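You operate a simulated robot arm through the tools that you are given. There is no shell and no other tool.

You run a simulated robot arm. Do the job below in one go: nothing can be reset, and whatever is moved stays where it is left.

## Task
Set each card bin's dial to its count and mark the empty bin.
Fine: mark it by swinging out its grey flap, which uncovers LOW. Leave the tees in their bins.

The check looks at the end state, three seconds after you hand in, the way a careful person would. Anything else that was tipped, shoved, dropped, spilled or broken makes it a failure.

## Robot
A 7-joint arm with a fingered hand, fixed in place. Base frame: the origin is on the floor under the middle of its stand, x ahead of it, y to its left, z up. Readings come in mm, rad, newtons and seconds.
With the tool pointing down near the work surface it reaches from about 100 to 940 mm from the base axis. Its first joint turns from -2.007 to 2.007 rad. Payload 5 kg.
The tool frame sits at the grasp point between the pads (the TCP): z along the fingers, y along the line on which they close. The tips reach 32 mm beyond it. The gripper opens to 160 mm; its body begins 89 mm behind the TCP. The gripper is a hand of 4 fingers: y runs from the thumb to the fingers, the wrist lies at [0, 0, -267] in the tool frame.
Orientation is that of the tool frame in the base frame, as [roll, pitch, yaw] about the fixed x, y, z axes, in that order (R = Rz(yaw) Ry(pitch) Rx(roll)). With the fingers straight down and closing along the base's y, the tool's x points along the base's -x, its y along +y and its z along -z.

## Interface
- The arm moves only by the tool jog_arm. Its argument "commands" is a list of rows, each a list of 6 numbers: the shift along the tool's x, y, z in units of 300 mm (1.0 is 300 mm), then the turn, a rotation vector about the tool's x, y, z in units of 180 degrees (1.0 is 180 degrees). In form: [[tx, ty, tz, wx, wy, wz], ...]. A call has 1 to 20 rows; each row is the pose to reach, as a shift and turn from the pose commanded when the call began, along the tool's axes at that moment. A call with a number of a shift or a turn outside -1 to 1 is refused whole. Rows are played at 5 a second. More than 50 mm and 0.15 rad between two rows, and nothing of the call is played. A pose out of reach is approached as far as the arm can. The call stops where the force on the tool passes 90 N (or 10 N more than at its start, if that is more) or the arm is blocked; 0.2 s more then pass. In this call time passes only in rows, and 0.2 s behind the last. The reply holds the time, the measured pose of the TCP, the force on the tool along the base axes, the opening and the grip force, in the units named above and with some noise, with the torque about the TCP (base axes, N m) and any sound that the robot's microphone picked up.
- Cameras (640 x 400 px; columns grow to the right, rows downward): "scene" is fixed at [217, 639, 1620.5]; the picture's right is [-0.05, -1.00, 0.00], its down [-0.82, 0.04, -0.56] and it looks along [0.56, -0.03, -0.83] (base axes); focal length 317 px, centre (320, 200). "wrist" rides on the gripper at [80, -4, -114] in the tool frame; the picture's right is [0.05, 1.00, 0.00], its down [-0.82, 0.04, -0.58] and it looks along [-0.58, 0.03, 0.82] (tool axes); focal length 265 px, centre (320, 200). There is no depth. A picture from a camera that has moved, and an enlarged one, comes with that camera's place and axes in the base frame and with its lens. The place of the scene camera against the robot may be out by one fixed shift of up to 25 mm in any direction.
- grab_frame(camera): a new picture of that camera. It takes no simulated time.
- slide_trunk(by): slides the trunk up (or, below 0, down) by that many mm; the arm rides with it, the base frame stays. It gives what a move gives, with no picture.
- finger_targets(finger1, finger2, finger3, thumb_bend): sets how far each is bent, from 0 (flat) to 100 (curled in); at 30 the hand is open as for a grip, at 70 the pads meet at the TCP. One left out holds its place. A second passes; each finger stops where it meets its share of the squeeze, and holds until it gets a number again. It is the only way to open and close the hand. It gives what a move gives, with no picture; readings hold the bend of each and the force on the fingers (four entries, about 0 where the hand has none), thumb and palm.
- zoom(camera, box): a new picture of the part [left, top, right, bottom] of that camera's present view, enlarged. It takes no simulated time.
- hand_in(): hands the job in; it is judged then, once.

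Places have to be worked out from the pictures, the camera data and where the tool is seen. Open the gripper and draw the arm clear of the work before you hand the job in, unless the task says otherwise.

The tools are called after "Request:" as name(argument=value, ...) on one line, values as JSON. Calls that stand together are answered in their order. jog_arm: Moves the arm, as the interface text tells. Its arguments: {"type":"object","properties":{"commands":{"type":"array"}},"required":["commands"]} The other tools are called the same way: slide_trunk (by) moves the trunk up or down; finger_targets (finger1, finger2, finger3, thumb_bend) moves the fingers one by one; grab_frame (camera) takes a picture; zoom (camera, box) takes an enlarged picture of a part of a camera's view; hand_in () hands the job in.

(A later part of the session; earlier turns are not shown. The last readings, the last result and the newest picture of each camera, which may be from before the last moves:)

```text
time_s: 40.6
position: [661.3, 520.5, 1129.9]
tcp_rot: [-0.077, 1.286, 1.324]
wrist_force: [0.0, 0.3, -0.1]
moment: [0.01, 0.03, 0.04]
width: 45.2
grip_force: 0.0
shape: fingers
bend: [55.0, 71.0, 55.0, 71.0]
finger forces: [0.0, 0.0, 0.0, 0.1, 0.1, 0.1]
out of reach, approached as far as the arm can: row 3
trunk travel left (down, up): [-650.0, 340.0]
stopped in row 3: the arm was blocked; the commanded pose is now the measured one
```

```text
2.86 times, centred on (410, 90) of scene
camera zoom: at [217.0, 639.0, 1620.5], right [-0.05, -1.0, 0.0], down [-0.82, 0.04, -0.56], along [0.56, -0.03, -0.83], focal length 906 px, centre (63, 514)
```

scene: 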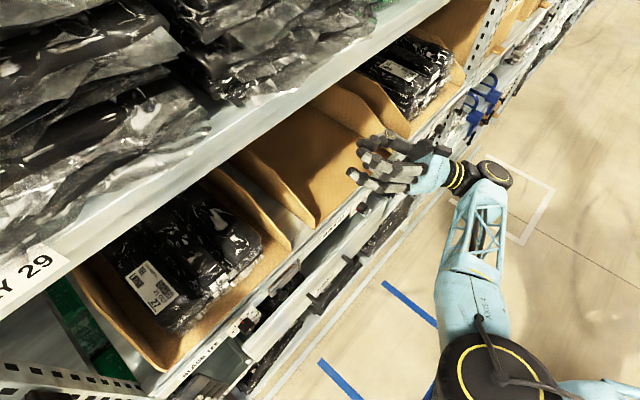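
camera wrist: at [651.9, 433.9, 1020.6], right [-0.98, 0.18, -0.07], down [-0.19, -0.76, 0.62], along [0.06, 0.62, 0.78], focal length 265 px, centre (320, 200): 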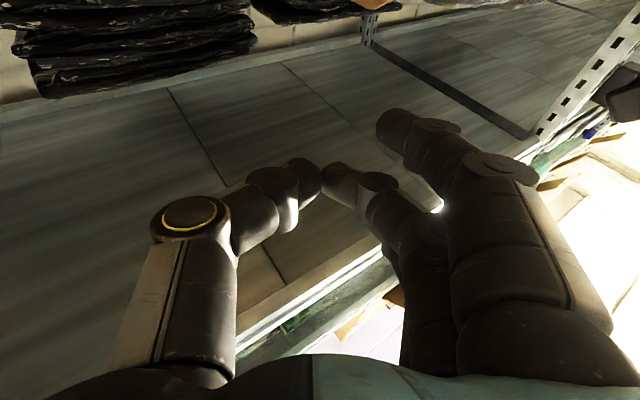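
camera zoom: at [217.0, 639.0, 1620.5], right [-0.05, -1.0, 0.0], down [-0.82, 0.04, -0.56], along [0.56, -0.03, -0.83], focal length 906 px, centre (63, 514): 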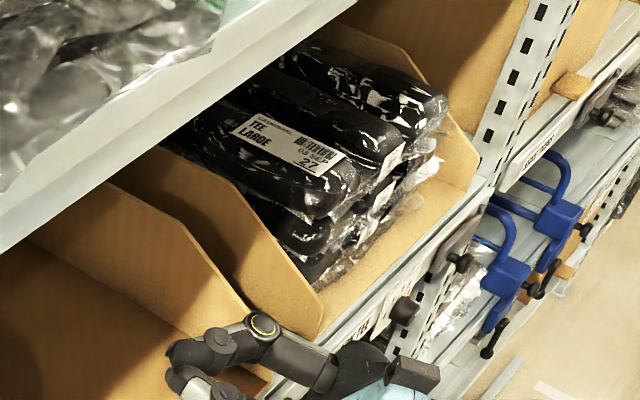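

Nothing else looks disturbed: dial 2 still at 0, tees and shelf unchanged. I withdraw the hand straight back along its own axis, out of the bay, in modest steps.

Request:
jog_arm(commands=[[0, 0, -0.08, 0, 0, 0], [0, 0, -0.16, 0, 0, 0], [0, 0, -0.24, 0, 0, 0], [0, 0, -0.32, 0, 0, 0], [0, 0, -0.4, 0, 0, 0], [0, 0, -0.48, 0, 0, 0]])

Request:
grab_frame(camera="scene")

Request:
grab_frame(camera="wrist")

```text
time_s: 41.8
position: [661.3, 517.1, 1175.0]
tcp_rot: [-0.089, 1.132, 1.321]
wrist_force: [0.7, -0.4, -0.2]
moment: [0.0, 0.0, -0.04]
width: 45.2
grip_force: 0.0
shape: fingers
bend: [55.0, 71.0, 55.0, 71.0]
finger forces: [0.1, 0.0, 0.0, 0.0, 0.1, 0.0]
out of reach, approached as far as the arm can: row 1, 2, 3, 4, 5
trunk travel left (down, up): [-650.0, 340.0]
stopped in row 5: the arm was blocked; the commanded pose is now the measured one
```

```text
taken
```

scene: 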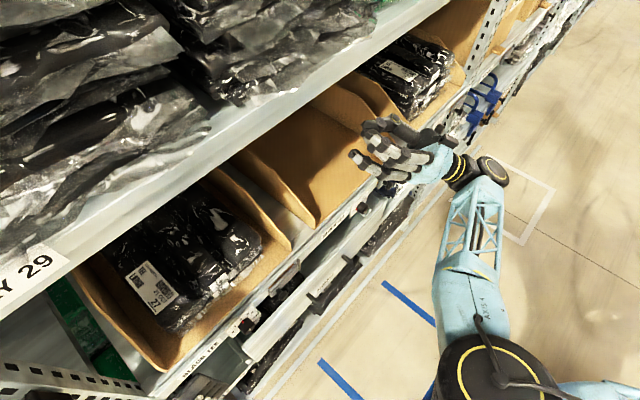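

```text
taken
camera wrist: at [657.9, 447.2, 1054.2], right [-0.98, 0.19, -0.08], down [-0.21, -0.85, 0.49], along [0.02, 0.5, 0.87], focal length 265 px, centre (320, 200)
```

wrist: 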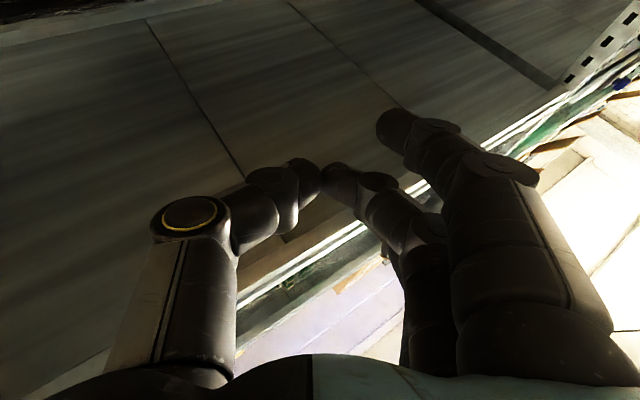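

The straight retreat is out of reach for this wrist posture, so the joint limit is in the hand's leftward yaw. I instead turn the hand back toward facing the shelf while drawing it outwards and down, a little at first to see how the arm responds.

Request:
jog_arm(commands=[[0.0092, 0.0042, -0.0447, 0.014, 0.0099, -0.0022], [0.0183, 0.0084, -0.0894, 0.028, 0.0198, -0.0045]])

Request:
grab_frame(camera="scene")

```text
time_s: 42.4
position: [655.4, 492.8, 1155.9]
tcp_rot: [-0.042, 1.2, 1.274]
wrist_force: [-0.7, -0.7, -0.7]
moment: [-0.02, -0.01, -0.01]
width: 45.3
grip_force: 0.0
shape: fingers
bend: [55.0, 71.0, 55.0, 71.0]
finger forces: [0.0, 0.0, 0.0, 0.1, 0.0, 0.1]
trunk travel left (down, up): [-650.0, 340.0]
```

```text
taken
```

scene: 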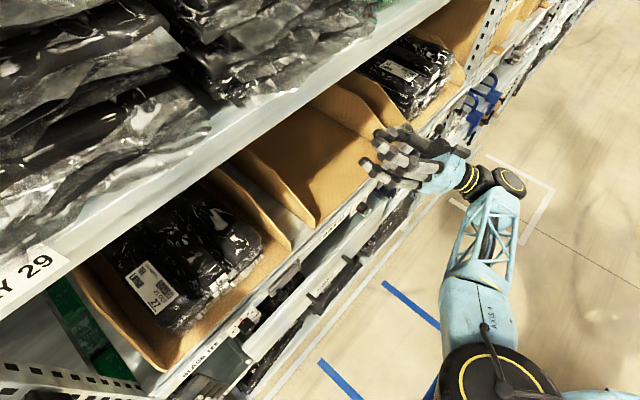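

That worked smoothly and without force. I complete the move: facing the shelf again at n≈700, s≈−180, z≈1060, clear in front.

Request:
jog_arm(commands=[[0.0236, 0.0009, -0.0863, 0.028, 0.0198, -0.0045], [0.0472, 0.0018, -0.1726, 0.0559, 0.0396, -0.009], [0.0709, 0.0027, -0.2589, 0.0839, 0.0594, -0.0135], [0.0945, 0.0035, -0.3451, 0.1118, 0.0791, -0.0179], [0.1181, 0.0044, -0.4314, 0.1398, 0.0989, -0.0224], [0.1417, 0.0053, -0.5177, 0.1677, 0.1187, -0.0269]])

Request:
grab_frame(camera="scene")

Request:
grab_frame(camera="wrist")

Request:
zoom(camera="scene", box=[330, 120, 470, 230])

```text
time_s: 43.8
position: [622.6, 369.6, 1059.2]
tcp_rot: [-2.801, 1.564, -2.017]
wrist_force: [0.3, 0.6, -0.2]
moment: [0.01, 0.05, 0.01]
width: 45.3
grip_force: 0.1
shape: fingers
bend: [55.0, 71.0, 55.0, 71.0]
finger forces: [0.0, 0.0, 0.0, 0.0, 0.0, 0.0]
trunk travel left (down, up): [-650.0, 340.0]
```

```text
taken
```

scene: 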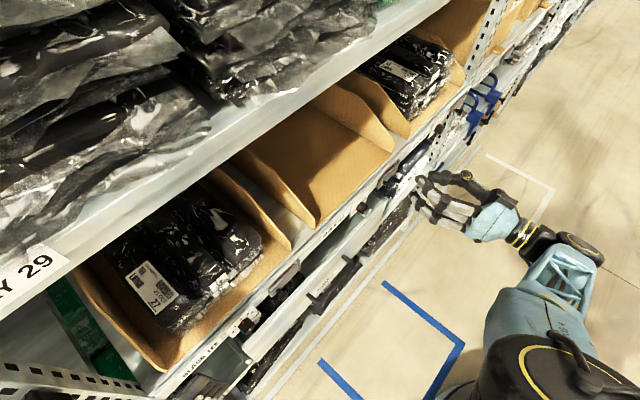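

```text
taken
camera wrist: at [544.4, 286.0, 978.8], right [-0.7, 0.71, -0.05], down [-0.44, -0.37, 0.82], along [0.56, 0.6, 0.57], focal length 265 px, centre (320, 200)
```

wrist: 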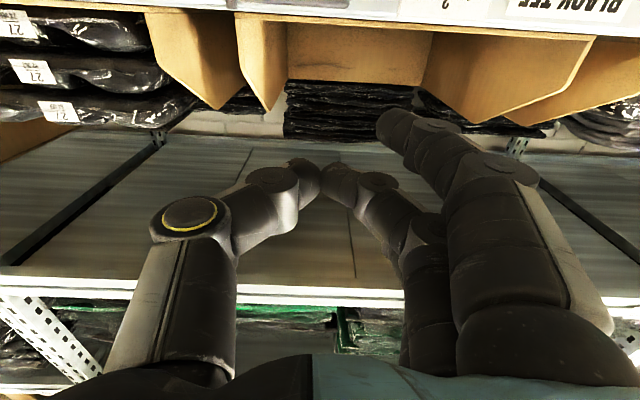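

```text
3.64 times, centred on (400, 175) of scene
camera zoom: at [217.0, 639.0, 1620.5], right [-0.05, -1.0, 0.0], down [-0.82, 0.04, -0.56], along [0.56, -0.03, -0.83], focal length 1154 px, centre (29, 291)
```

zoom: 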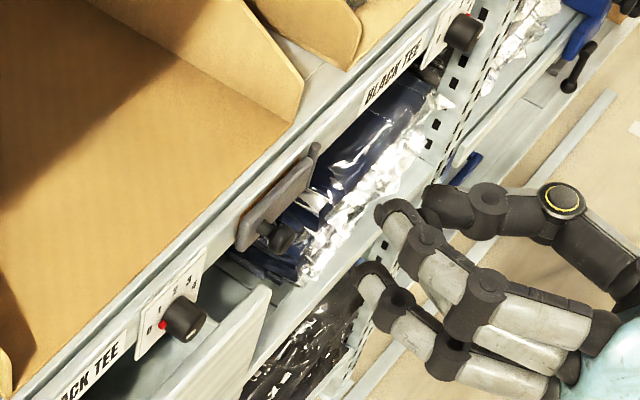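

I'm clear again, but the flap has swung back to nearly closed. I'll redo it with less yaw: swing rigidly ~20° (which was reachable), continue by pulling without turning, then push from behind the free end. First I reopen the fingers and lower to the flap's height, off the shelf.

Request:
finger_targets(finger1=55, finger2=55, finger3=55, thumb_bend=55)

Request:
jog_arm(commands=[[0.0867, -0.001, -0.0083, 0, 0, 0], [0.1733, -0.0015, -0.0167, 0, 0, 0], [0.26, -0.002, -0.025, 0, 0, 0], [0.3467, -0.003, -0.0333, 0, 0, 0]])

Request:
grab_frame(camera="wrist")

Request:
zoom(camera="wrist", box=[240, 70, 400, 170])

```text
time_s: 44.8
position: [624.3, 370.6, 1058.4]
tcp_rot: [-2.808, 1.567, -2.025]
wrist_force: [0.2, -0.7, 0.0]
moment: [-0.06, 0.01, -0.01]
width: 71.5
grip_force: 0.0
shape: fingers
bend: [55.0, 55.0, 55.0, 55.0]
finger forces: [0.0, 0.1, 0.0, 0.0, 0.1, 0.0]
trunk travel left (down, up): [-650.0, 340.0]
```

```text
time_s: 45.8
position: [616.7, 361.5, 956.3]
tcp_rot: [-2.836, 1.567, -2.051]
wrist_force: [-1.0, -0.6, -0.2]
moment: [0.01, -0.04, 0.0]
width: 71.3
grip_force: 0.0
shape: fingers
bend: [55.0, 55.0, 55.0, 55.0]
finger forces: [0.0, 0.0, 0.1, 0.0, 0.0, 0.0]
trunk travel left (down, up): [-650.0, 340.0]
```

```text
taken
camera wrist: at [538.3, 278.2, 876.0], right [-0.71, 0.71, -0.05], down [-0.44, -0.37, 0.82], along [0.56, 0.6, 0.57], focal length 265 px, centre (320, 200)
```

wrist: 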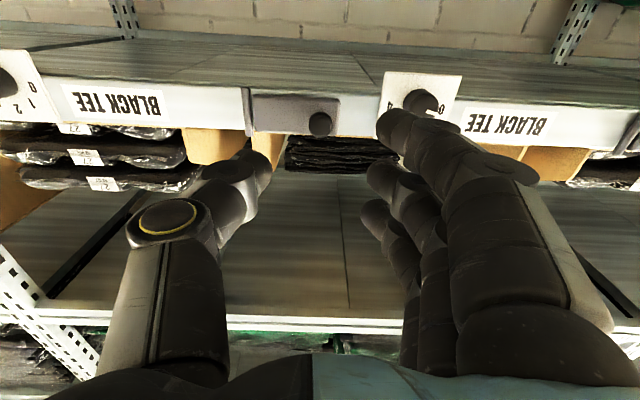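

```text
4.00 times, centred on (320, 120) of wrist
camera zoom: at [538.3, 278.2, 876.0], right [-0.71, 0.71, -0.05], down [-0.44, -0.37, 0.82], along [0.56, 0.6, 0.57], focal length 1062 px, centre (320, 520)
```

zoom: 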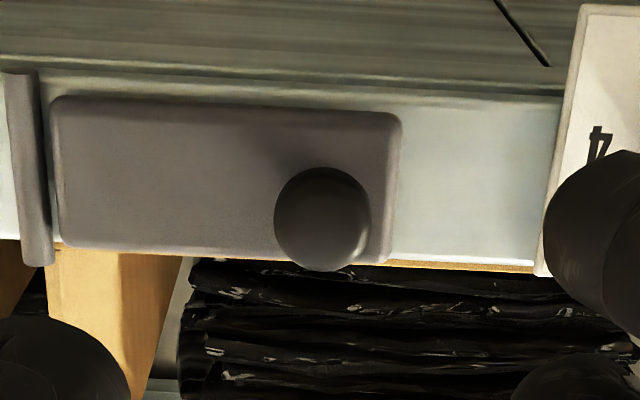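

The flap is closed and undamaged, knob dead ahead. I move in and grip it again.

Request:
jog_arm(commands=[[0.003, 0.001, 0.07, 0, 0, 0], [0.003, 0.001, 0.14, 0, 0, 0], [0.003, 0.001, 0.2, 0, 0, 0], [0.003, 0.001, 0.25, 0, 0, 0], [0.003, 0.001, 0.29, 0, 0, 0], [0.003, 0.001, 0.3177, 0, 0, 0]])

Request:
finger_targets(finger2=72, thumb_bend=72)

Request:
zoom(camera="wrist", box=[220, 110, 420, 240])

```text
time_s: 47.2
position: [684.6, 429.6, 953.5]
tcp_rot: [-2.887, 1.567, -2.104]
wrist_force: [-3.0, -3.3, 0.2]
moment: [-0.01, -0.01, -0.19]
width: 71.5
grip_force: 2.7
shape: fingers
bend: [55.0, 55.0, 55.0, 55.0]
finger forces: [0.0, 0.1, 0.0, 0.1, 4.9, 0.0]
trunk travel left (down, up): [-650.0, 340.0]
```

```text
time_s: 48.2
position: [685.0, 428.0, 954.1]
tcp_rot: [-2.86, 1.567, -2.077]
wrist_force: [4.5, -0.6, -0.3]
moment: [0.01, 0.0, -0.06]
width: 52.6
grip_force: 8.8
shape: fingers
bend: [55.0, 67.0, 55.0, 68.0]
finger forces: [0.0, 6.6, 0.1, 0.0, 10.7, 0.0]
trunk travel left (down, up): [-650.0, 340.0]
```

```text
3.08 times, centred on (320, 175) of wrist
camera zoom: at [605.9, 345.7, 873.8], right [-0.7, 0.71, -0.05], down [-0.44, -0.37, 0.82], along [0.56, 0.6, 0.57], focal length 817 px, centre (320, 277)
```

zoom: 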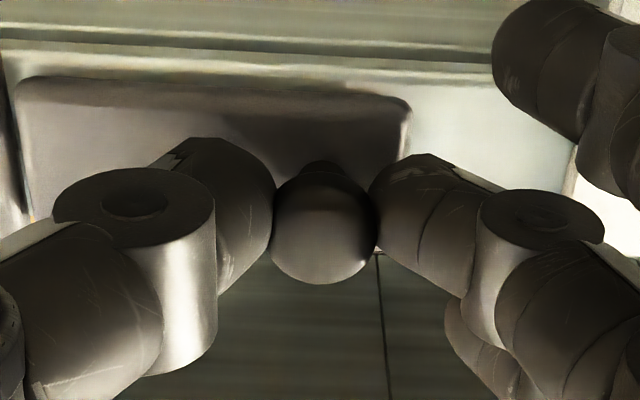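

The head is gripped again. I swing rigidly 20° about the hinge, which stays within the range that was reachable before.

Request:
jog_arm(commands=[[0, -0.0213, -0.0273, -0.0389, 0, 0], [0, -0.0457, -0.0517, -0.0778, 0, 0], [0, -0.0687, -0.07, -0.1111, 0, 0]])

Request:
zoom(camera="wrist", box=[220, 110, 420, 240])

Request:
zoom(camera="scene", box=[340, 130, 480, 230])

```text
time_s: 49.2
position: [671.3, 455.6, 1001.8]
tcp_rot: [0.151, 1.491, 1.333]
wrist_force: [0.3, 0.1, -0.6]
moment: [0.0, 0.01, -0.03]
width: 45.0
grip_force: 0.1
shape: fingers
bend: [55.0, 71.0, 55.0, 71.0]
finger forces: [0.0, 0.1, 0.0, 0.0, 0.0, 0.0]
trunk travel left (down, up): [-650.0, 340.0]
stopped in row 3: the arm was blocked; the commanded pose is now the measured one
```

```text
3.08 times, centred on (320, 175) of wrist
camera zoom: at [633.1, 354.3, 913.0], right [-0.92, 0.38, -0.04], down [-0.27, -0.58, 0.77], along [0.27, 0.72, 0.64], focal length 817 px, centre (320, 277)
```

zoom: 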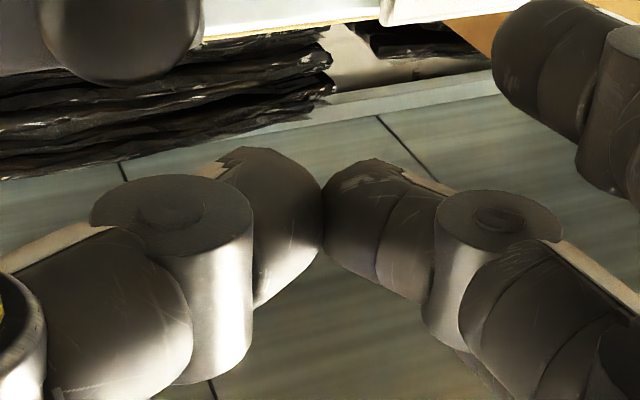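

```text
4.00 times, centred on (410, 180) of scene
camera zoom: at [217.0, 639.0, 1620.5], right [-0.05, -1.0, 0.0], down [-0.82, 0.04, -0.56], along [0.56, -0.03, -0.83], focal length 1269 px, centre (-40, 280)
```

zoom: 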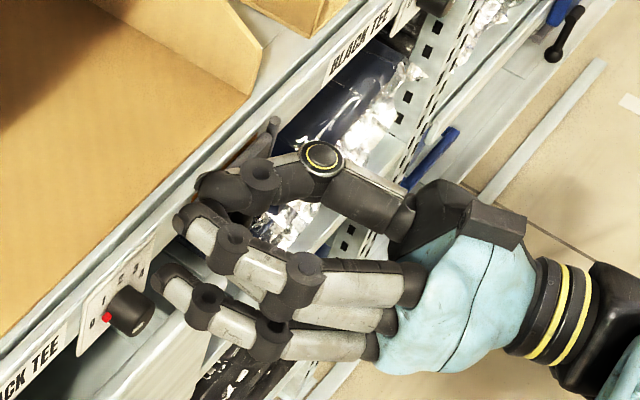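

Again the arm got blocked by its own posture when yawing left and slipped off the knob; no contact now. I back out while turning the hand to face the shelf again.

Request:
jog_arm(commands=[[-0.0046, 0.0178, -0.0799, 0.0316, 0.006, -0.0022], [-0.0092, 0.0355, -0.1599, 0.0631, 0.012, -0.0044], [-0.0137, 0.0533, -0.2398, 0.0947, 0.018, -0.0066], [-0.0183, 0.071, -0.3197, 0.1262, 0.024, -0.0088]])

Request:
grab_frame(camera="scene")

Request:
zoom(camera="scene", box=[330, 120, 470, 230])

Request:
grab_frame(camera="wrist")

```text
time_s: 50.2
position: [614.7, 370.1, 997.5]
tcp_rot: [-2.742, 1.566, -1.961]
wrist_force: [0.5, -0.5, 0.4]
moment: [-0.01, 0.01, 0.0]
width: 45.2
grip_force: 0.0
shape: fingers
bend: [55.0, 71.0, 55.0, 71.0]
finger forces: [0.0, 0.1, 0.1, 0.0, 0.1, 0.0]
trunk travel left (down, up): [-650.0, 340.0]
```

```text
taken
```

scene: 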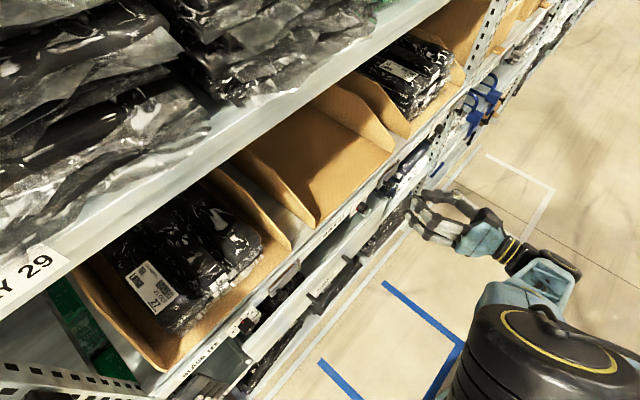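

```text
3.64 times, centred on (400, 175) of scene
camera zoom: at [217.0, 639.0, 1620.5], right [-0.05, -1.0, 0.0], down [-0.82, 0.04, -0.56], along [0.56, -0.03, -0.83], focal length 1154 px, centre (29, 291)
```

zoom: 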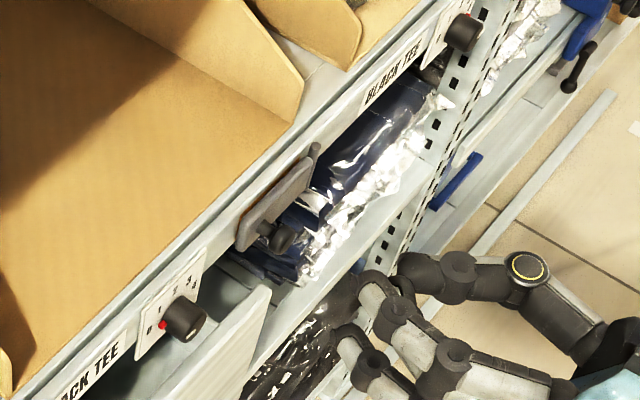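

```text
taken
camera wrist: at [537.4, 287.3, 918.4], right [-0.7, 0.71, -0.05], down [-0.44, -0.37, 0.82], along [0.56, 0.6, 0.57], focal length 265 px, centre (320, 200)
```

wrist: 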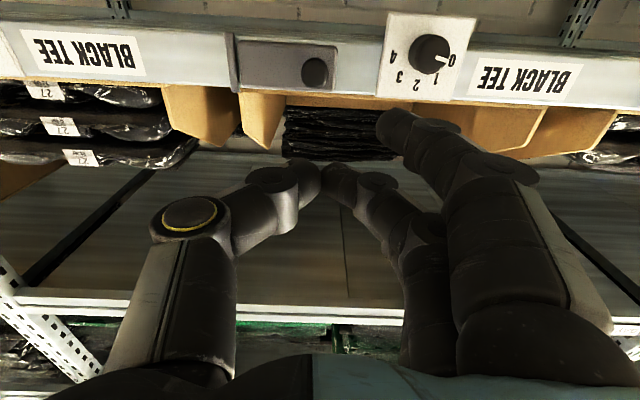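

The flap has closed again but is fine. New plan: grip with the hand pre-yawed 16° to the right, so the rigid swing ends facing straight on, then pull on without turning. I reopen the fingers, yaw, and line up off the shelf.

Request:
finger_targets(finger1=55, finger2=55, finger3=55, thumb_bend=55)

Request:
jog_arm(commands=[[0.0472, 0.0283, -0.002, 0.0296, 0, 0], [0.0945, 0.0567, -0.004, 0.0593, 0, 0], [0.1417, 0.085, -0.006, 0.0889, 0, 0]])

Request:
grab_frame(camera="wrist")

Request:
zoom(camera="wrist", box=[240, 70, 400, 170])

```text
time_s: 51.2
position: [616.4, 370.9, 998.5]
tcp_rot: [-2.661, 1.569, -1.873]
wrist_force: [0.5, 0.0, -0.6]
moment: [0.0, 0.0, 0.03]
width: 71.4
grip_force: 0.1
shape: fingers
bend: [55.0, 55.0, 55.0, 55.0]
finger forces: [0.1, 0.1, 0.0, 0.0, 0.0, 0.0]
trunk travel left (down, up): [-650.0, 340.0]
```

```text
time_s: 52.0
position: [596.3, 387.1, 954.9]
tcp_rot: [-2.391, 1.565, -1.887]
wrist_force: [-1.3, 0.8, -0.8]
moment: [-0.01, 0.0, -0.01]
width: 71.4
grip_force: 0.1
shape: fingers
bend: [55.0, 55.0, 55.0, 55.0]
finger forces: [0.1, 0.0, 0.0, 0.0, 0.1, 0.0]
trunk travel left (down, up): [-650.0, 340.0]
```

```text
taken
camera wrist: at [497.6, 329.6, 875.9], right [-0.48, 0.87, -0.06], down [-0.52, -0.24, 0.82], along [0.7, 0.42, 0.57], focal length 265 px, centre (320, 200)
```

wrist: 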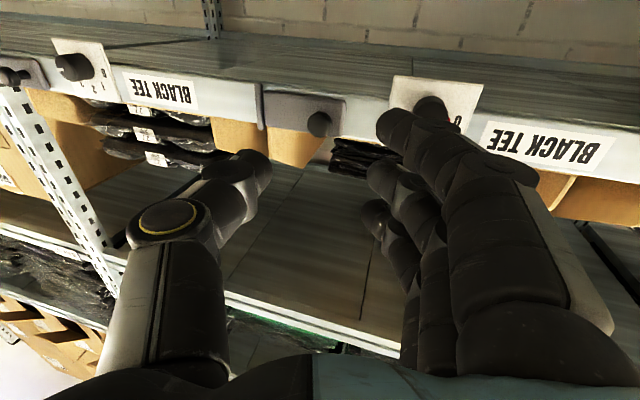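

```text
4.00 times, centred on (320, 120) of wrist
camera zoom: at [497.6, 329.6, 875.9], right [-0.48, 0.87, -0.06], down [-0.52, -0.24, 0.82], along [0.7, 0.42, 0.57], focal length 1062 px, centre (320, 520)
```

zoom: 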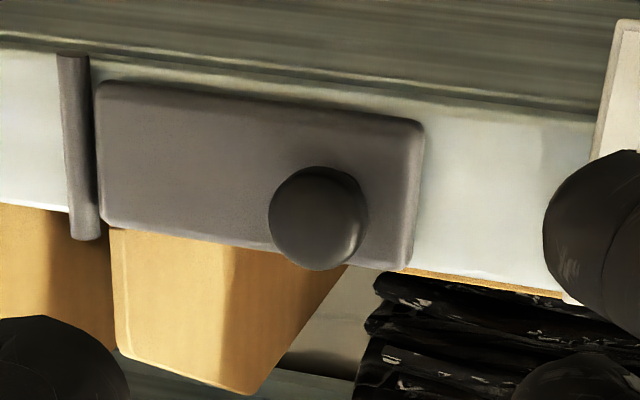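

The knob sits right on the tool axis with this 16° yaw. I advance 90 mm along the tool axis to straddle it, then grip.

Request:
jog_arm(commands=[[0, 0, 0.07, 0, 0, 0], [0, 0, 0.14, 0, 0, 0], [0, 0, 0.2, 0, 0, 0], [0, 0, 0.25, 0, 0, 0], [0, 0, 0.28, 0, 0, 0], [0, 0, 0.3, 0, 0, 0]])

Request:
finger_targets(finger2=72, thumb_bend=72)

Request:
zoom(camera="wrist", box=[220, 110, 420, 240])

Request:
zoom(camera="scene", box=[340, 130, 480, 230])

```text
time_s: 53.4
position: [673.2, 432.6, 955.6]
tcp_rot: [-2.47, 1.567, -1.966]
wrist_force: [-0.4, -0.3, -0.7]
moment: [-0.01, 0.0, -0.01]
width: 71.8
grip_force: 0.0
shape: fingers
bend: [55.0, 55.0, 55.0, 55.0]
finger forces: [0.0, 0.1, 0.1, 0.0, 0.0, 0.1]
trunk travel left (down, up): [-650.0, 340.0]
```

```text
time_s: 54.4
position: [673.4, 431.2, 955.0]
tcp_rot: [-2.428, 1.564, -1.924]
wrist_force: [2.7, -2.1, -1.2]
moment: [-0.02, 0.05, -0.08]
width: 51.7
grip_force: 6.9
shape: fingers
bend: [55.0, 68.0, 55.0, 69.0]
finger forces: [0.0, 5.1, 0.1, 0.0, 7.9, 0.0]
trunk travel left (down, up): [-650.0, 340.0]
```

```text
3.08 times, centred on (320, 175) of wrist
camera zoom: at [575.4, 372.7, 875.5], right [-0.48, 0.87, -0.05], down [-0.52, -0.24, 0.82], along [0.7, 0.42, 0.57], focal length 817 px, centre (320, 277)
```

zoom: 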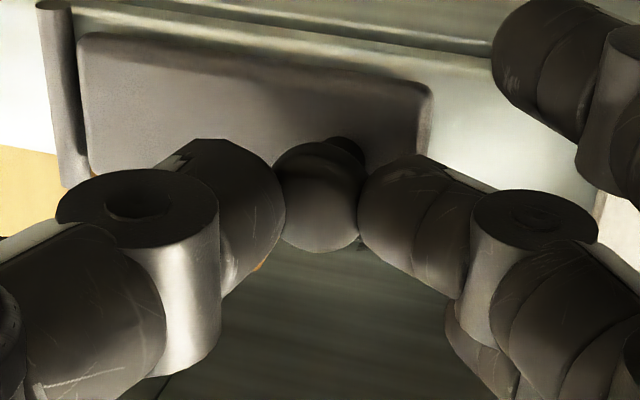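

```text
4.00 times, centred on (410, 180) of scene
camera zoom: at [217.0, 639.0, 1620.5], right [-0.05, -1.0, 0.0], down [-0.82, 0.04, -0.56], along [0.56, -0.03, -0.83], focal length 1269 px, centre (-40, 280)
```

zoom: 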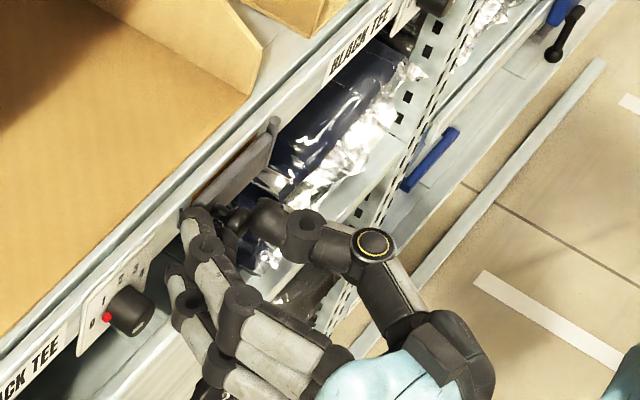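

Good grip on the ball-shaped head. I swing 16° about the hinge in four small rows, ending with the hand square to the shelf.

Request:
jog_arm(commands=[[0, -0.0175, -0.0133, -0.0222, 0, 0], [0, -0.036, -0.0253, -0.0444, 0, 0], [0, -0.055, -0.036, -0.0667, 0, 0], [0, -0.075, -0.0453, -0.0889, 0, 0]])

Request:
zoom(camera="scene", box=[340, 130, 480, 230])

Request:
zoom(camera="wrist", box=[220, 110, 420, 240])

```text
time_s: 55.4
position: [673.1, 406.0, 956.2]
tcp_rot: [-2.747, 1.566, -1.962]
wrist_force: [-7.2, 1.2, -2.1]
moment: [-0.03, 0.0, 0.15]
width: 44.4
grip_force: 5.5
shape: fingers
bend: [55.0, 70.0, 55.0, 72.0]
finger forces: [0.0, 8.2, 0.0, 0.0, 3.0, 0.1]
trunk travel left (down, up): [-650.0, 340.0]
```

```text
4.00 times, centred on (410, 180) of scene
camera zoom: at [217.0, 639.0, 1620.5], right [-0.05, -1.0, 0.0], down [-0.82, 0.04, -0.56], along [0.56, -0.03, -0.83], focal length 1269 px, centre (-40, 280)
```

zoom: 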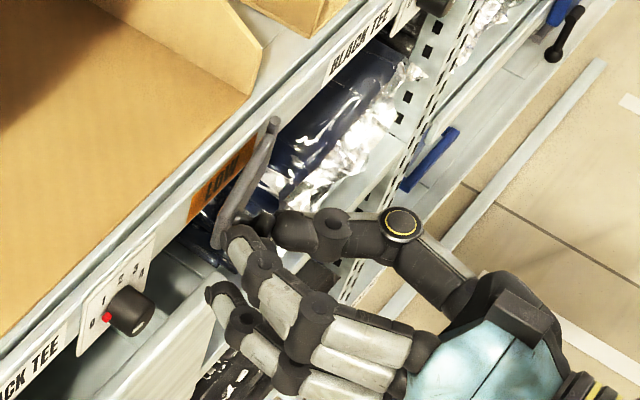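

```text
3.08 times, centred on (320, 175) of wrist
camera zoom: at [594.4, 322.8, 875.6], right [-0.71, 0.71, -0.05], down [-0.44, -0.37, 0.82], along [0.56, 0.6, 0.57], focal length 817 px, centre (320, 277)
```

zoom: 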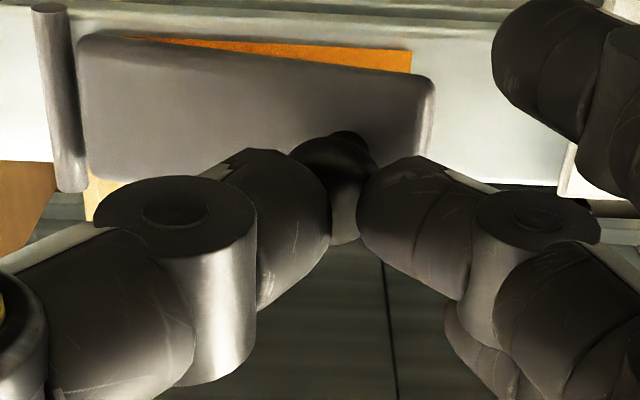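

The flap is open ~15° with LOW showing, but the head is slipping out of the fingertips. I open the fingers gently to see whether the flap stays where it is.

Request:
finger_targets(finger2=60, thumb_bend=60)

Request:
zoom(camera="scene", box=[340, 130, 480, 230])

Request:
zoom(camera="wrist", box=[220, 110, 420, 240])

```text
time_s: 56.4
position: [673.2, 405.8, 954.6]
tcp_rot: [-2.674, 1.567, -1.889]
wrist_force: [-0.4, -0.5, -0.5]
moment: [0.01, -0.01, 0.0]
width: 62.5
grip_force: 0.1
shape: fingers
bend: [55.0, 60.0, 55.0, 60.0]
finger forces: [0.0, 0.1, 0.0, 0.0, 0.0, 0.1]
trunk travel left (down, up): [-650.0, 340.0]
```

```text
4.00 times, centred on (410, 180) of scene
camera zoom: at [217.0, 639.0, 1620.5], right [-0.05, -1.0, 0.0], down [-0.82, 0.04, -0.56], along [0.56, -0.03, -0.83], focal length 1269 px, centre (-40, 280)
```

zoom: 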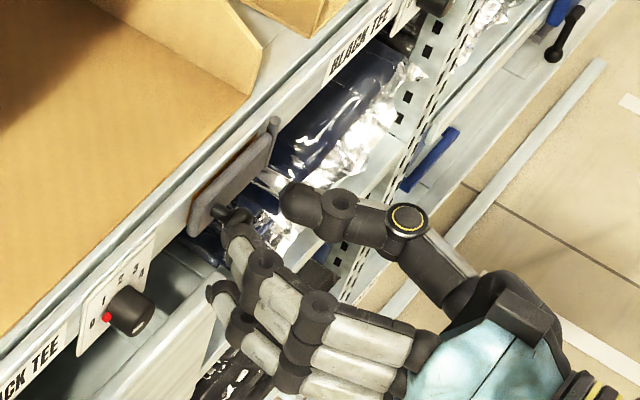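

```text
3.08 times, centred on (320, 175) of wrist
camera zoom: at [595.0, 322.3, 875.6], right [-0.71, 0.71, -0.05], down [-0.44, -0.37, 0.82], along [0.56, 0.6, 0.57], focal length 817 px, centre (320, 277)
```

zoom: 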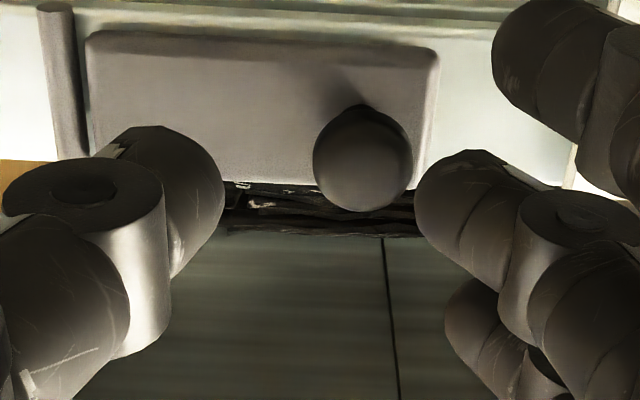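

The flap springs shut when released, so it must be held through a large swing, and the level hand can't yaw far enough here. With the tool pointing straight down, yaw is a pure wrist roll, so I'll grip from above instead. First I back off.

Request:
jog_arm(commands=[[0, 0, -0.07, 0, 0, 0], [0, 0, -0.15, 0, 0, 0], [0, 0, -0.23, 0, 0, 0], [0, 0, -0.31, 0, 0, 0], [0, 0, -0.38, 0, 0, 0]])

Request:
finger_targets(finger1=30, finger2=55, finger3=55, thumb_bend=55)

Request:
grab_frame(camera="wrist")

```text
time_s: 57.6
position: [592.4, 327.0, 956.2]
tcp_rot: [-2.724, 1.569, -1.938]
wrist_force: [-0.6, -0.1, -0.5]
moment: [0.0, 0.0, -0.05]
width: 62.5
grip_force: 0.0
shape: fingers
bend: [55.0, 60.0, 55.0, 60.0]
finger forces: [0.0, 0.0, 0.0, 0.0, 0.0, 0.0]
trunk travel left (down, up): [-650.0, 340.0]
```

```text
time_s: 58.6
position: [592.5, 325.8, 955.4]
tcp_rot: [-2.68, 1.567, -1.897]
wrist_force: [-0.2, 1.0, 0.3]
moment: [0.01, 0.0, 0.03]
width: 119.9
grip_force: 0.0
shape: fingers
bend: [30.0, 55.0, 55.0, 55.0]
finger forces: [0.1, 0.0, 0.0, 0.0, 0.0, 0.0]
trunk travel left (down, up): [-650.0, 340.0]
```

```text
taken
camera wrist: at [515.0, 242.5, 876.2], right [-0.71, 0.71, -0.05], down [-0.44, -0.37, 0.82], along [0.56, 0.6, 0.57], focal length 265 px, centre (320, 200)
```

wrist: 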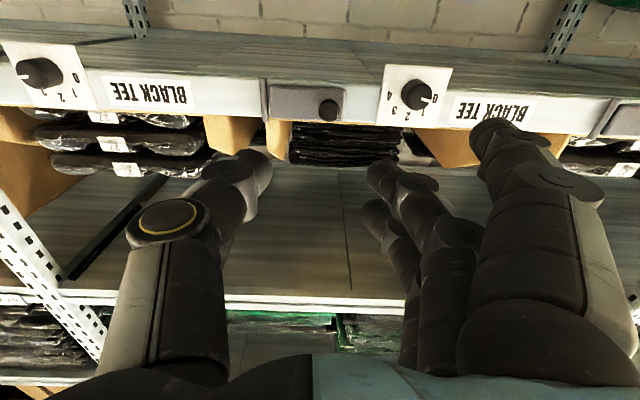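

Finger 1 is the one away from the shelf in a tool-down pose, finger 3 the shelf-side one. I flatten finger 3 and look at where it goes.

Request:
finger_targets(finger1=40, finger3=0)

Request:
grab_frame(camera="wrist")

Request:
zoom(camera="scene", box=[380, 140, 640, 300])

```text
time_s: 59.6
position: [594.3, 326.4, 954.8]
tcp_rot: [-2.687, 1.567, -1.902]
wrist_force: [-0.4, -0.7, -0.3]
moment: [0.04, -0.01, -0.01]
width: 101.1
grip_force: 0.0
shape: fingers
bend: [40.0, 55.0, 0.0, 55.0]
finger forces: [0.1, 0.0, 0.1, 0.1, 0.0, 0.0]
trunk travel left (down, up): [-650.0, 340.0]
```

```text
taken
camera wrist: at [515.0, 242.5, 876.2], right [-0.71, 0.71, -0.05], down [-0.44, -0.37, 0.82], along [0.56, 0.6, 0.57], focal length 265 px, centre (320, 200)
```

wrist: 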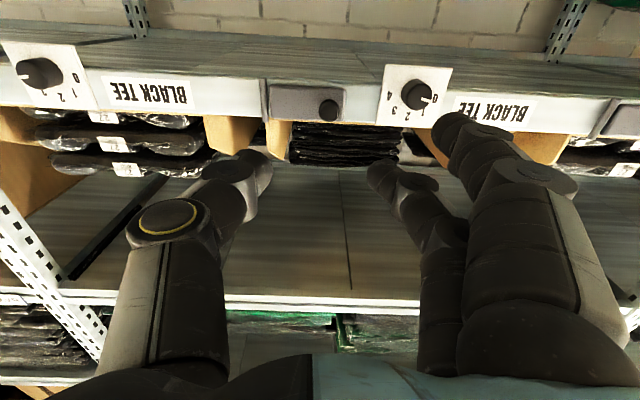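

```text
2.46 times, centred on (510, 220) of scene
camera zoom: at [217.0, 639.0, 1620.5], right [-0.05, -1.0, 0.0], down [-0.82, 0.04, -0.56], along [0.56, -0.03, -0.83], focal length 781 px, centre (-148, 151)
```

zoom: 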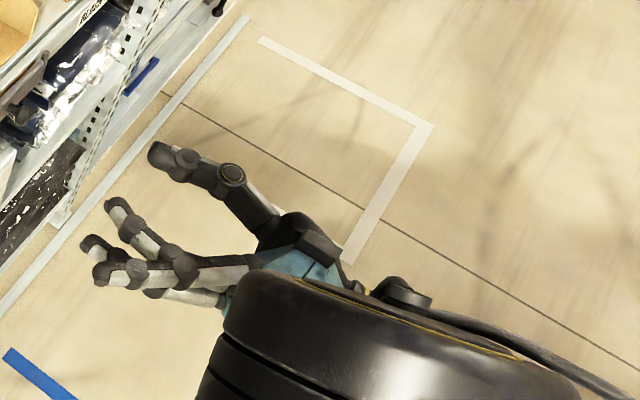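

A flat finger 3 would sweep over the dial plate from above, so I try curling it fully instead.

Request:
finger_targets(finger3=100)

Request:
grab_frame(camera="wrist")

Request:
zoom(camera="scene", box=[400, 180, 530, 280])

```text
time_s: 60.6
position: [593.8, 326.8, 956.1]
tcp_rot: [-2.686, 1.567, -1.9]
wrist_force: [-0.6, 0.2, 0.4]
moment: [-0.03, 0.02, 0.01]
width: 101.0
grip_force: 0.0
shape: fingers
bend: [40.0, 55.0, 100.0, 55.0]
finger forces: [0.0, 0.0, 0.1, 0.0, 0.0, 0.0]
trunk travel left (down, up): [-650.0, 340.0]
```

```text
taken
camera wrist: at [515.0, 242.5, 876.2], right [-0.71, 0.71, -0.05], down [-0.44, -0.37, 0.82], along [0.56, 0.6, 0.57], focal length 265 px, centre (320, 200)
```

wrist: 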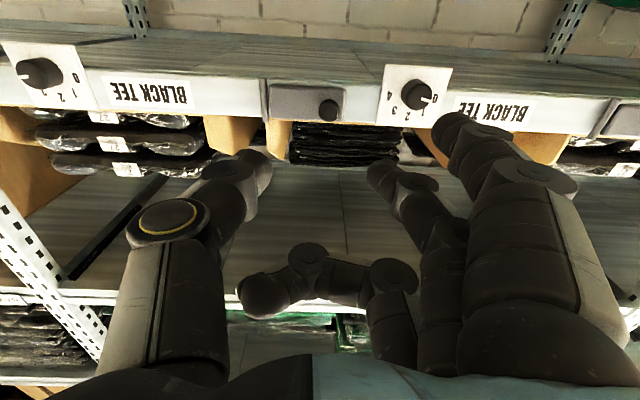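

```text
4.00 times, centred on (465, 230) of scene
camera zoom: at [217.0, 639.0, 1620.5], right [-0.05, -1.0, 0.0], down [-0.82, 0.04, -0.56], along [0.56, -0.03, -0.83], focal length 1269 px, centre (-260, 80)
```

zoom: 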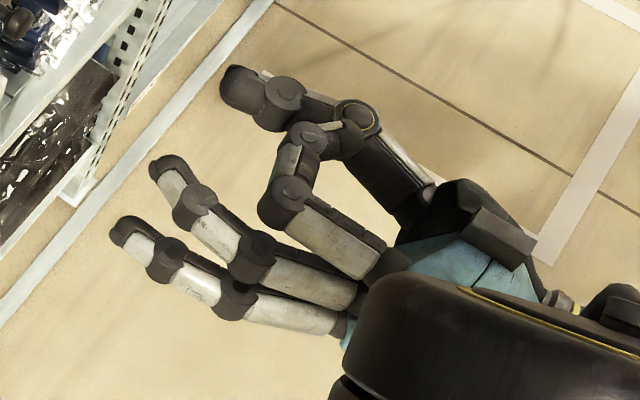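

Curled, finger 3 stays compact and high, which suits a grip from above. Now I tip the hand to point straight down while raising it to z≈1090, well in front of the shelf.

Request:
jog_arm(commands=[[-0.0375, 0.002, 0, 0, 0.0417, 0], [-0.075, 0.004, 0, 0, 0.0833, 0], [-0.1125, 0.006, 0, 0, 0.125, 0], [-0.15, 0.008, 0, 0, 0.1667, 0], [-0.1875, 0.01, 0, 0, 0.2083, 0], [-0.225, 0.012, 0, 0, 0.25, 0], [-0.2625, 0.015, 0, 0, 0.2917, 0], [-0.3, 0.018, 0, 0, 0.3333, 0], [-0.3375, 0.02, 0, 0, 0.375, 0], [-0.375, 0.022, 0, 0, 0.4167, 0], [-0.4125, 0.025, 0, 0, 0.4583, 0], [-0.45, 0.027, 0, 0, 0.5, 0]])

Request:
grab_frame(camera="wrist")

Request:
grab_frame(camera="scene")

```text
time_s: 61.6
position: [590.8, 352.7, 1013.3]
tcp_rot: [2.746, 1.345, -2.764]
wrist_force: [0.0, 0.3, 0.9]
moment: [-0.05, -0.03, -0.05]
width: 101.0
grip_force: 0.1
shape: fingers
bend: [40.0, 55.0, 100.0, 55.0]
finger forces: [0.0, 0.1, 0.1, 0.0, 0.0, 0.1]
out of reach, approached as far as the arm can: row 3, 4, 5
trunk travel left (down, up): [-650.0, 340.0]
stopped in row 5: the arm was blocked; the commanded pose is now the measured one
```

```text
taken
camera wrist: at [497.1, 264.6, 957.4], right [-0.7, 0.71, 0.03], down [-0.26, -0.3, 0.92], along [0.67, 0.63, 0.4], focal length 265 px, centre (320, 200)
```

wrist: 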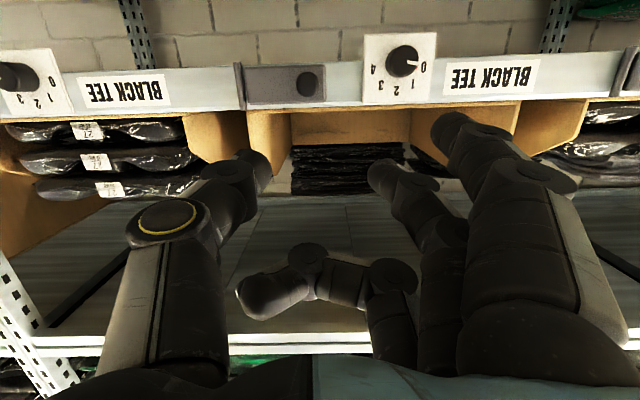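

```text
taken
```

scene: 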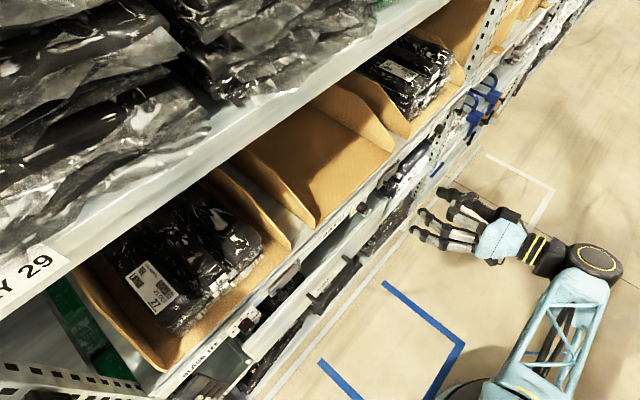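

The tilt is blocked at this spot by the arm's folded posture. The tilting path I used earlier on the left side did work, so I go back to level here, then slide left and reverse that proven path to get a tool-down posture.

Request:
jog_arm(commands=[[0.0544, -0.0177, 0.0491, -0.0013, -0.022, -0.0094], [0.1089, -0.0353, 0.0982, -0.0026, -0.0441, -0.0187], [0.1633, -0.053, 0.1473, -0.0039, -0.0661, -0.0281]])

```text
time_s: 62.5
position: [623.5, 364.7, 950.9]
tcp_rot: [-1.706, 1.568, -0.924]
wrist_force: [-0.3, -0.2, 0.0]
moment: [0.03, -0.03, 0.02]
width: 101.2
grip_force: 0.1
shape: fingers
bend: [40.0, 55.0, 100.0, 55.0]
finger forces: [0.0, 0.1, 0.1, 0.1, 0.1, 0.1]
trunk travel left (down, up): [-650.0, 340.0]
```

Level again at n≈699, s≈−183. I slide left along the shelf at this distance.

Request:
jog_arm(commands=[[0, 0.135, 0, 0, 0, 0], [0, 0.27, 0, 0, 0, 0], [0, 0.405, 0, 0, 0, 0], [0, 0.54, 0, 0, 0, 0], [0, 0.675, 0, 0, 0, 0], [0, 0.8, 0, 0, 0, 0]])

Request:
jog_arm(commands=[[0.007, 0.13, 0.006, 0, 0, 0], [0.014, 0.26, 0.012, 0, 0, 0], [0.021, 0.39, 0.018, 0, 0, 0], [0.028, 0.52, 0.024, 0, 0, 0], [0.035, 0.65, 0.03, 0, 0, 0], [0.042, 0.77, 0.036, 0, 0, 0]])

Request:
grab_frame(camera="scene")

```text
time_s: 63.9
position: [453.2, 536.3, 952.1]
tcp_rot: [-2.139, 1.568, -1.354]
wrist_force: [0.8, -0.3, -0.4]
moment: [-0.01, 0.0, 0.02]
width: 101.1
grip_force: 0.0
shape: fingers
bend: [40.0, 55.0, 100.0, 55.0]
finger forces: [0.0, 0.1, 0.0, 0.0, 0.0, 0.0]
trunk travel left (down, up): [-650.0, 340.0]
```

```text
time_s: 65.2
position: [299.3, 708.0, 938.2]
tcp_rot: [-1.998, 1.566, -1.213]
wrist_force: [0.1, 0.6, -0.5]
moment: [0.04, 0.02, -0.01]
width: 101.3
grip_force: 0.0
shape: fingers
bend: [40.0, 55.0, 100.0, 55.0]
finger forces: [0.1, 0.0, 0.0, 0.1, 0.1, 0.0]
trunk travel left (down, up): [-650.0, 340.0]
```

```text
taken
```

scene: 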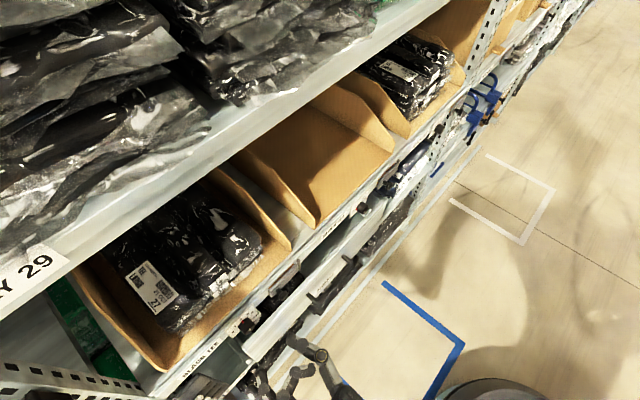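

Back at the proven pose. I reverse the earlier tilt in two stages: first to 55°, then fully down at z≈1190.

Request:
jog_arm(commands=[[-0.0645, -0.0465, -0.0453, 0, 0.0323, 0], [-0.129, -0.093, -0.0907, 0, 0.0647, 0], [-0.1935, -0.1395, -0.136, 0, 0.097, 0], [-0.258, -0.186, -0.1813, 0, 0.1293, 0], [-0.3225, -0.2325, -0.2267, 0, 0.1617, 0], [-0.387, -0.279, -0.272, 0, 0.194, 0]])

Request:
jog_arm(commands=[[-0.0471, 0, -0.0329, 0, 0.0383, 0], [-0.0943, 0, -0.0658, 0, 0.0765, 0], [-0.1414, 0, -0.0986, 0, 0.1148, 0], [-0.1885, 0, -0.1315, 0, 0.153, 0], [-0.2356, 0, -0.1644, 0, 0.1913, 0], [-0.2828, 0, -0.1973, 0, 0.2295, 0], [-0.3299, 0, -0.2301, 0, 0.2678, 0], [-0.377, 0, -0.263, 0, 0.306, 0]])

Request:
grab_frame(camera="scene")

```text
time_s: 66.7
position: [300.0, 588.4, 1056.9]
tcp_rot: [-3.137, 0.958, -2.354]
wrist_force: [-0.2, -0.8, 0.6]
moment: [-0.03, 0.0, 0.03]
width: 101.3
grip_force: 0.1
shape: fingers
bend: [40.0, 55.0, 100.0, 55.0]
finger forces: [0.0, 0.1, 0.0, 0.1, 0.0, 0.0]
trunk travel left (down, up): [-650.0, 340.0]
```

```text
time_s: 68.5
position: [300.7, 590.0, 1192.7]
tcp_rot: [-3.141, -0.004, -2.358]
wrist_force: [0.2, -0.6, -0.1]
moment: [0.03, 0.03, -0.01]
width: 101.0
grip_force: 0.1
shape: fingers
bend: [40.0, 55.0, 100.0, 55.0]
finger forces: [0.0, 0.0, 0.0, 0.0, 0.0, 0.0]
trunk travel left (down, up): [-650.0, 340.0]
```

```text
taken
```

scene: 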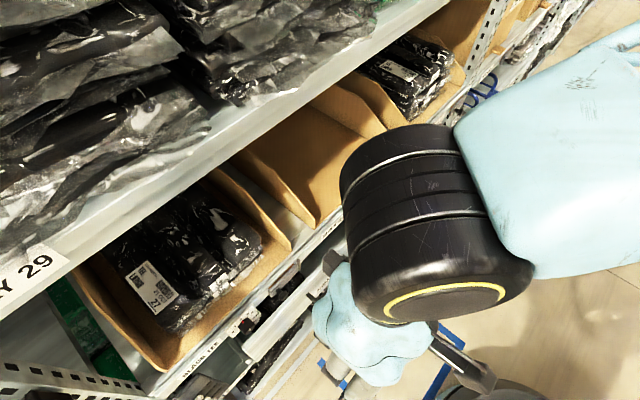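

Tool-down posture regained. I slide right at this height to s≈−181.

Request:
jog_arm(commands=[[0, -0.14, 0, 0, 0, 0], [0, -0.28, 0, 0, 0, 0], [0, -0.42, 0, 0, 0, 0], [0, -0.56, 0, 0, 0, 0], [0, -0.7, 0, 0, 0, 0], [0, -0.84, 0, 0, 0, 0], [0, -0.97, 0, 0, 0, 0]])

Request:
jog_arm(commands=[[-0.05, -0.106, 0.05, 0, 0, 0], [-0.1, -0.212, 0.1, 0, 0, 0], [-0.15, -0.317, 0.15, 0, 0, 0], [-0.2, -0.317, 0.25, 0, 0, 0], [-0.23, -0.317, 0.35, 0, 0, 0]])

Request:
grab_frame(camera="wrist")

Request:
grab_frame(camera="scene")

```text
time_s: 70.0
position: [506.2, 383.1, 1194.0]
tcp_rot: [-3.139, -0.003, -2.357]
wrist_force: [0.2, 0.3, 0.8]
moment: [0.02, 0.01, -0.01]
width: 101.1
grip_force: 0.0
shape: fingers
bend: [40.0, 55.0, 100.0, 55.0]
finger forces: [0.1, 0.0, 0.0, 0.1, 0.0, 0.0]
trunk travel left (down, up): [-650.0, 340.0]
```

```text
time_s: 71.2
position: [620.5, 364.4, 1089.2]
tcp_rot: [-3.137, -0.002, -2.36]
wrist_force: [0.6, 0.7, -1.1]
moment: [0.0, 0.02, 0.02]
width: 101.3
grip_force: 0.0
shape: fingers
bend: [40.0, 55.0, 100.0, 55.0]
finger forces: [0.0, 0.0, 0.0, 0.0, 0.1, 0.0]
trunk travel left (down, up): [-650.0, 340.0]
```

```text
taken
camera wrist: at [565.5, 305.6, 1203.4], right [-0.74, 0.67, 0.0], down [0.55, 0.61, 0.58], along [0.39, 0.42, -0.82], focal length 265 px, centre (320, 200)
```

wrist: 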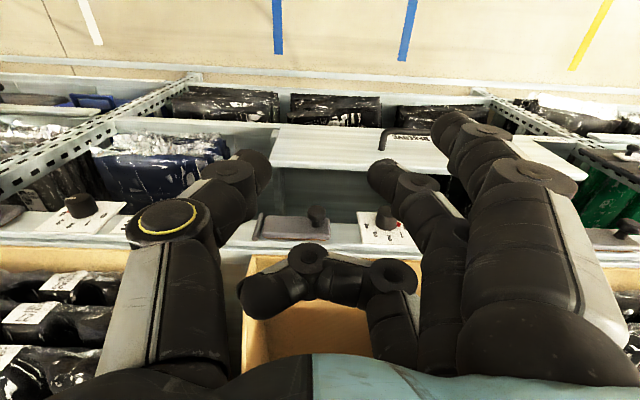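

```text
taken
```

scene: 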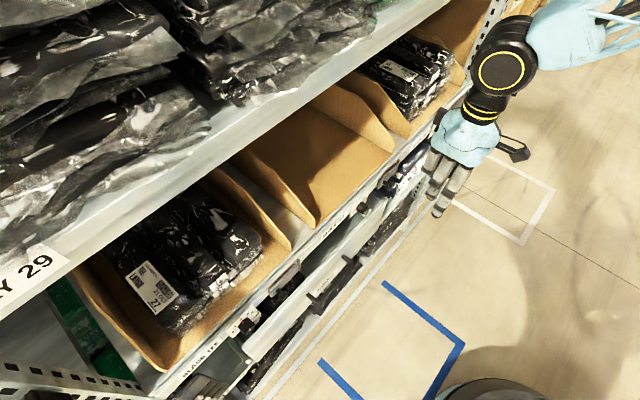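

I'm above and in front of the flap, tool-down. Before gripping, I test here in free air whether the hand can yaw the full 90° needed for the swing.

Request:
jog_arm(commands=[[0, 0, 0, 0, 0, -0.04], [0, 0, 0, 0, 0, -0.08], [0, 0, 0, 0, 0, -0.12], [0, 0, 0, 0, 0, -0.16], [0, 0, 0, 0, 0, -0.2], [0, 0, 0, 0, 0, -0.24], [0, 0, 0, 0, 0, -0.28], [0, 0, 0, 0, 0, -0.32], [0, 0, 0, 0, 0, -0.36], [0, 0, 0, 0, 0, -0.4], [0, 0, 0, 0, 0, -0.44], [0, 0, 0, 0, 0, -0.48], [0, 0, 0, 0, 0, -0.52]])

```text
time_s: 74.0
position: [621.4, 364.0, 1089.7]
tcp_rot: [3.14, -0.003, -0.722]
wrist_force: [0.4, 0.1, 0.4]
moment: [-0.02, 0.01, -0.01]
width: 101.1
grip_force: 0.1
shape: fingers
bend: [40.0, 55.0, 100.0, 55.0]
finger forces: [0.0, 0.1, 0.0, 0.0, 0.0, 0.0]
trunk travel left (down, up): [-650.0, 340.0]
```

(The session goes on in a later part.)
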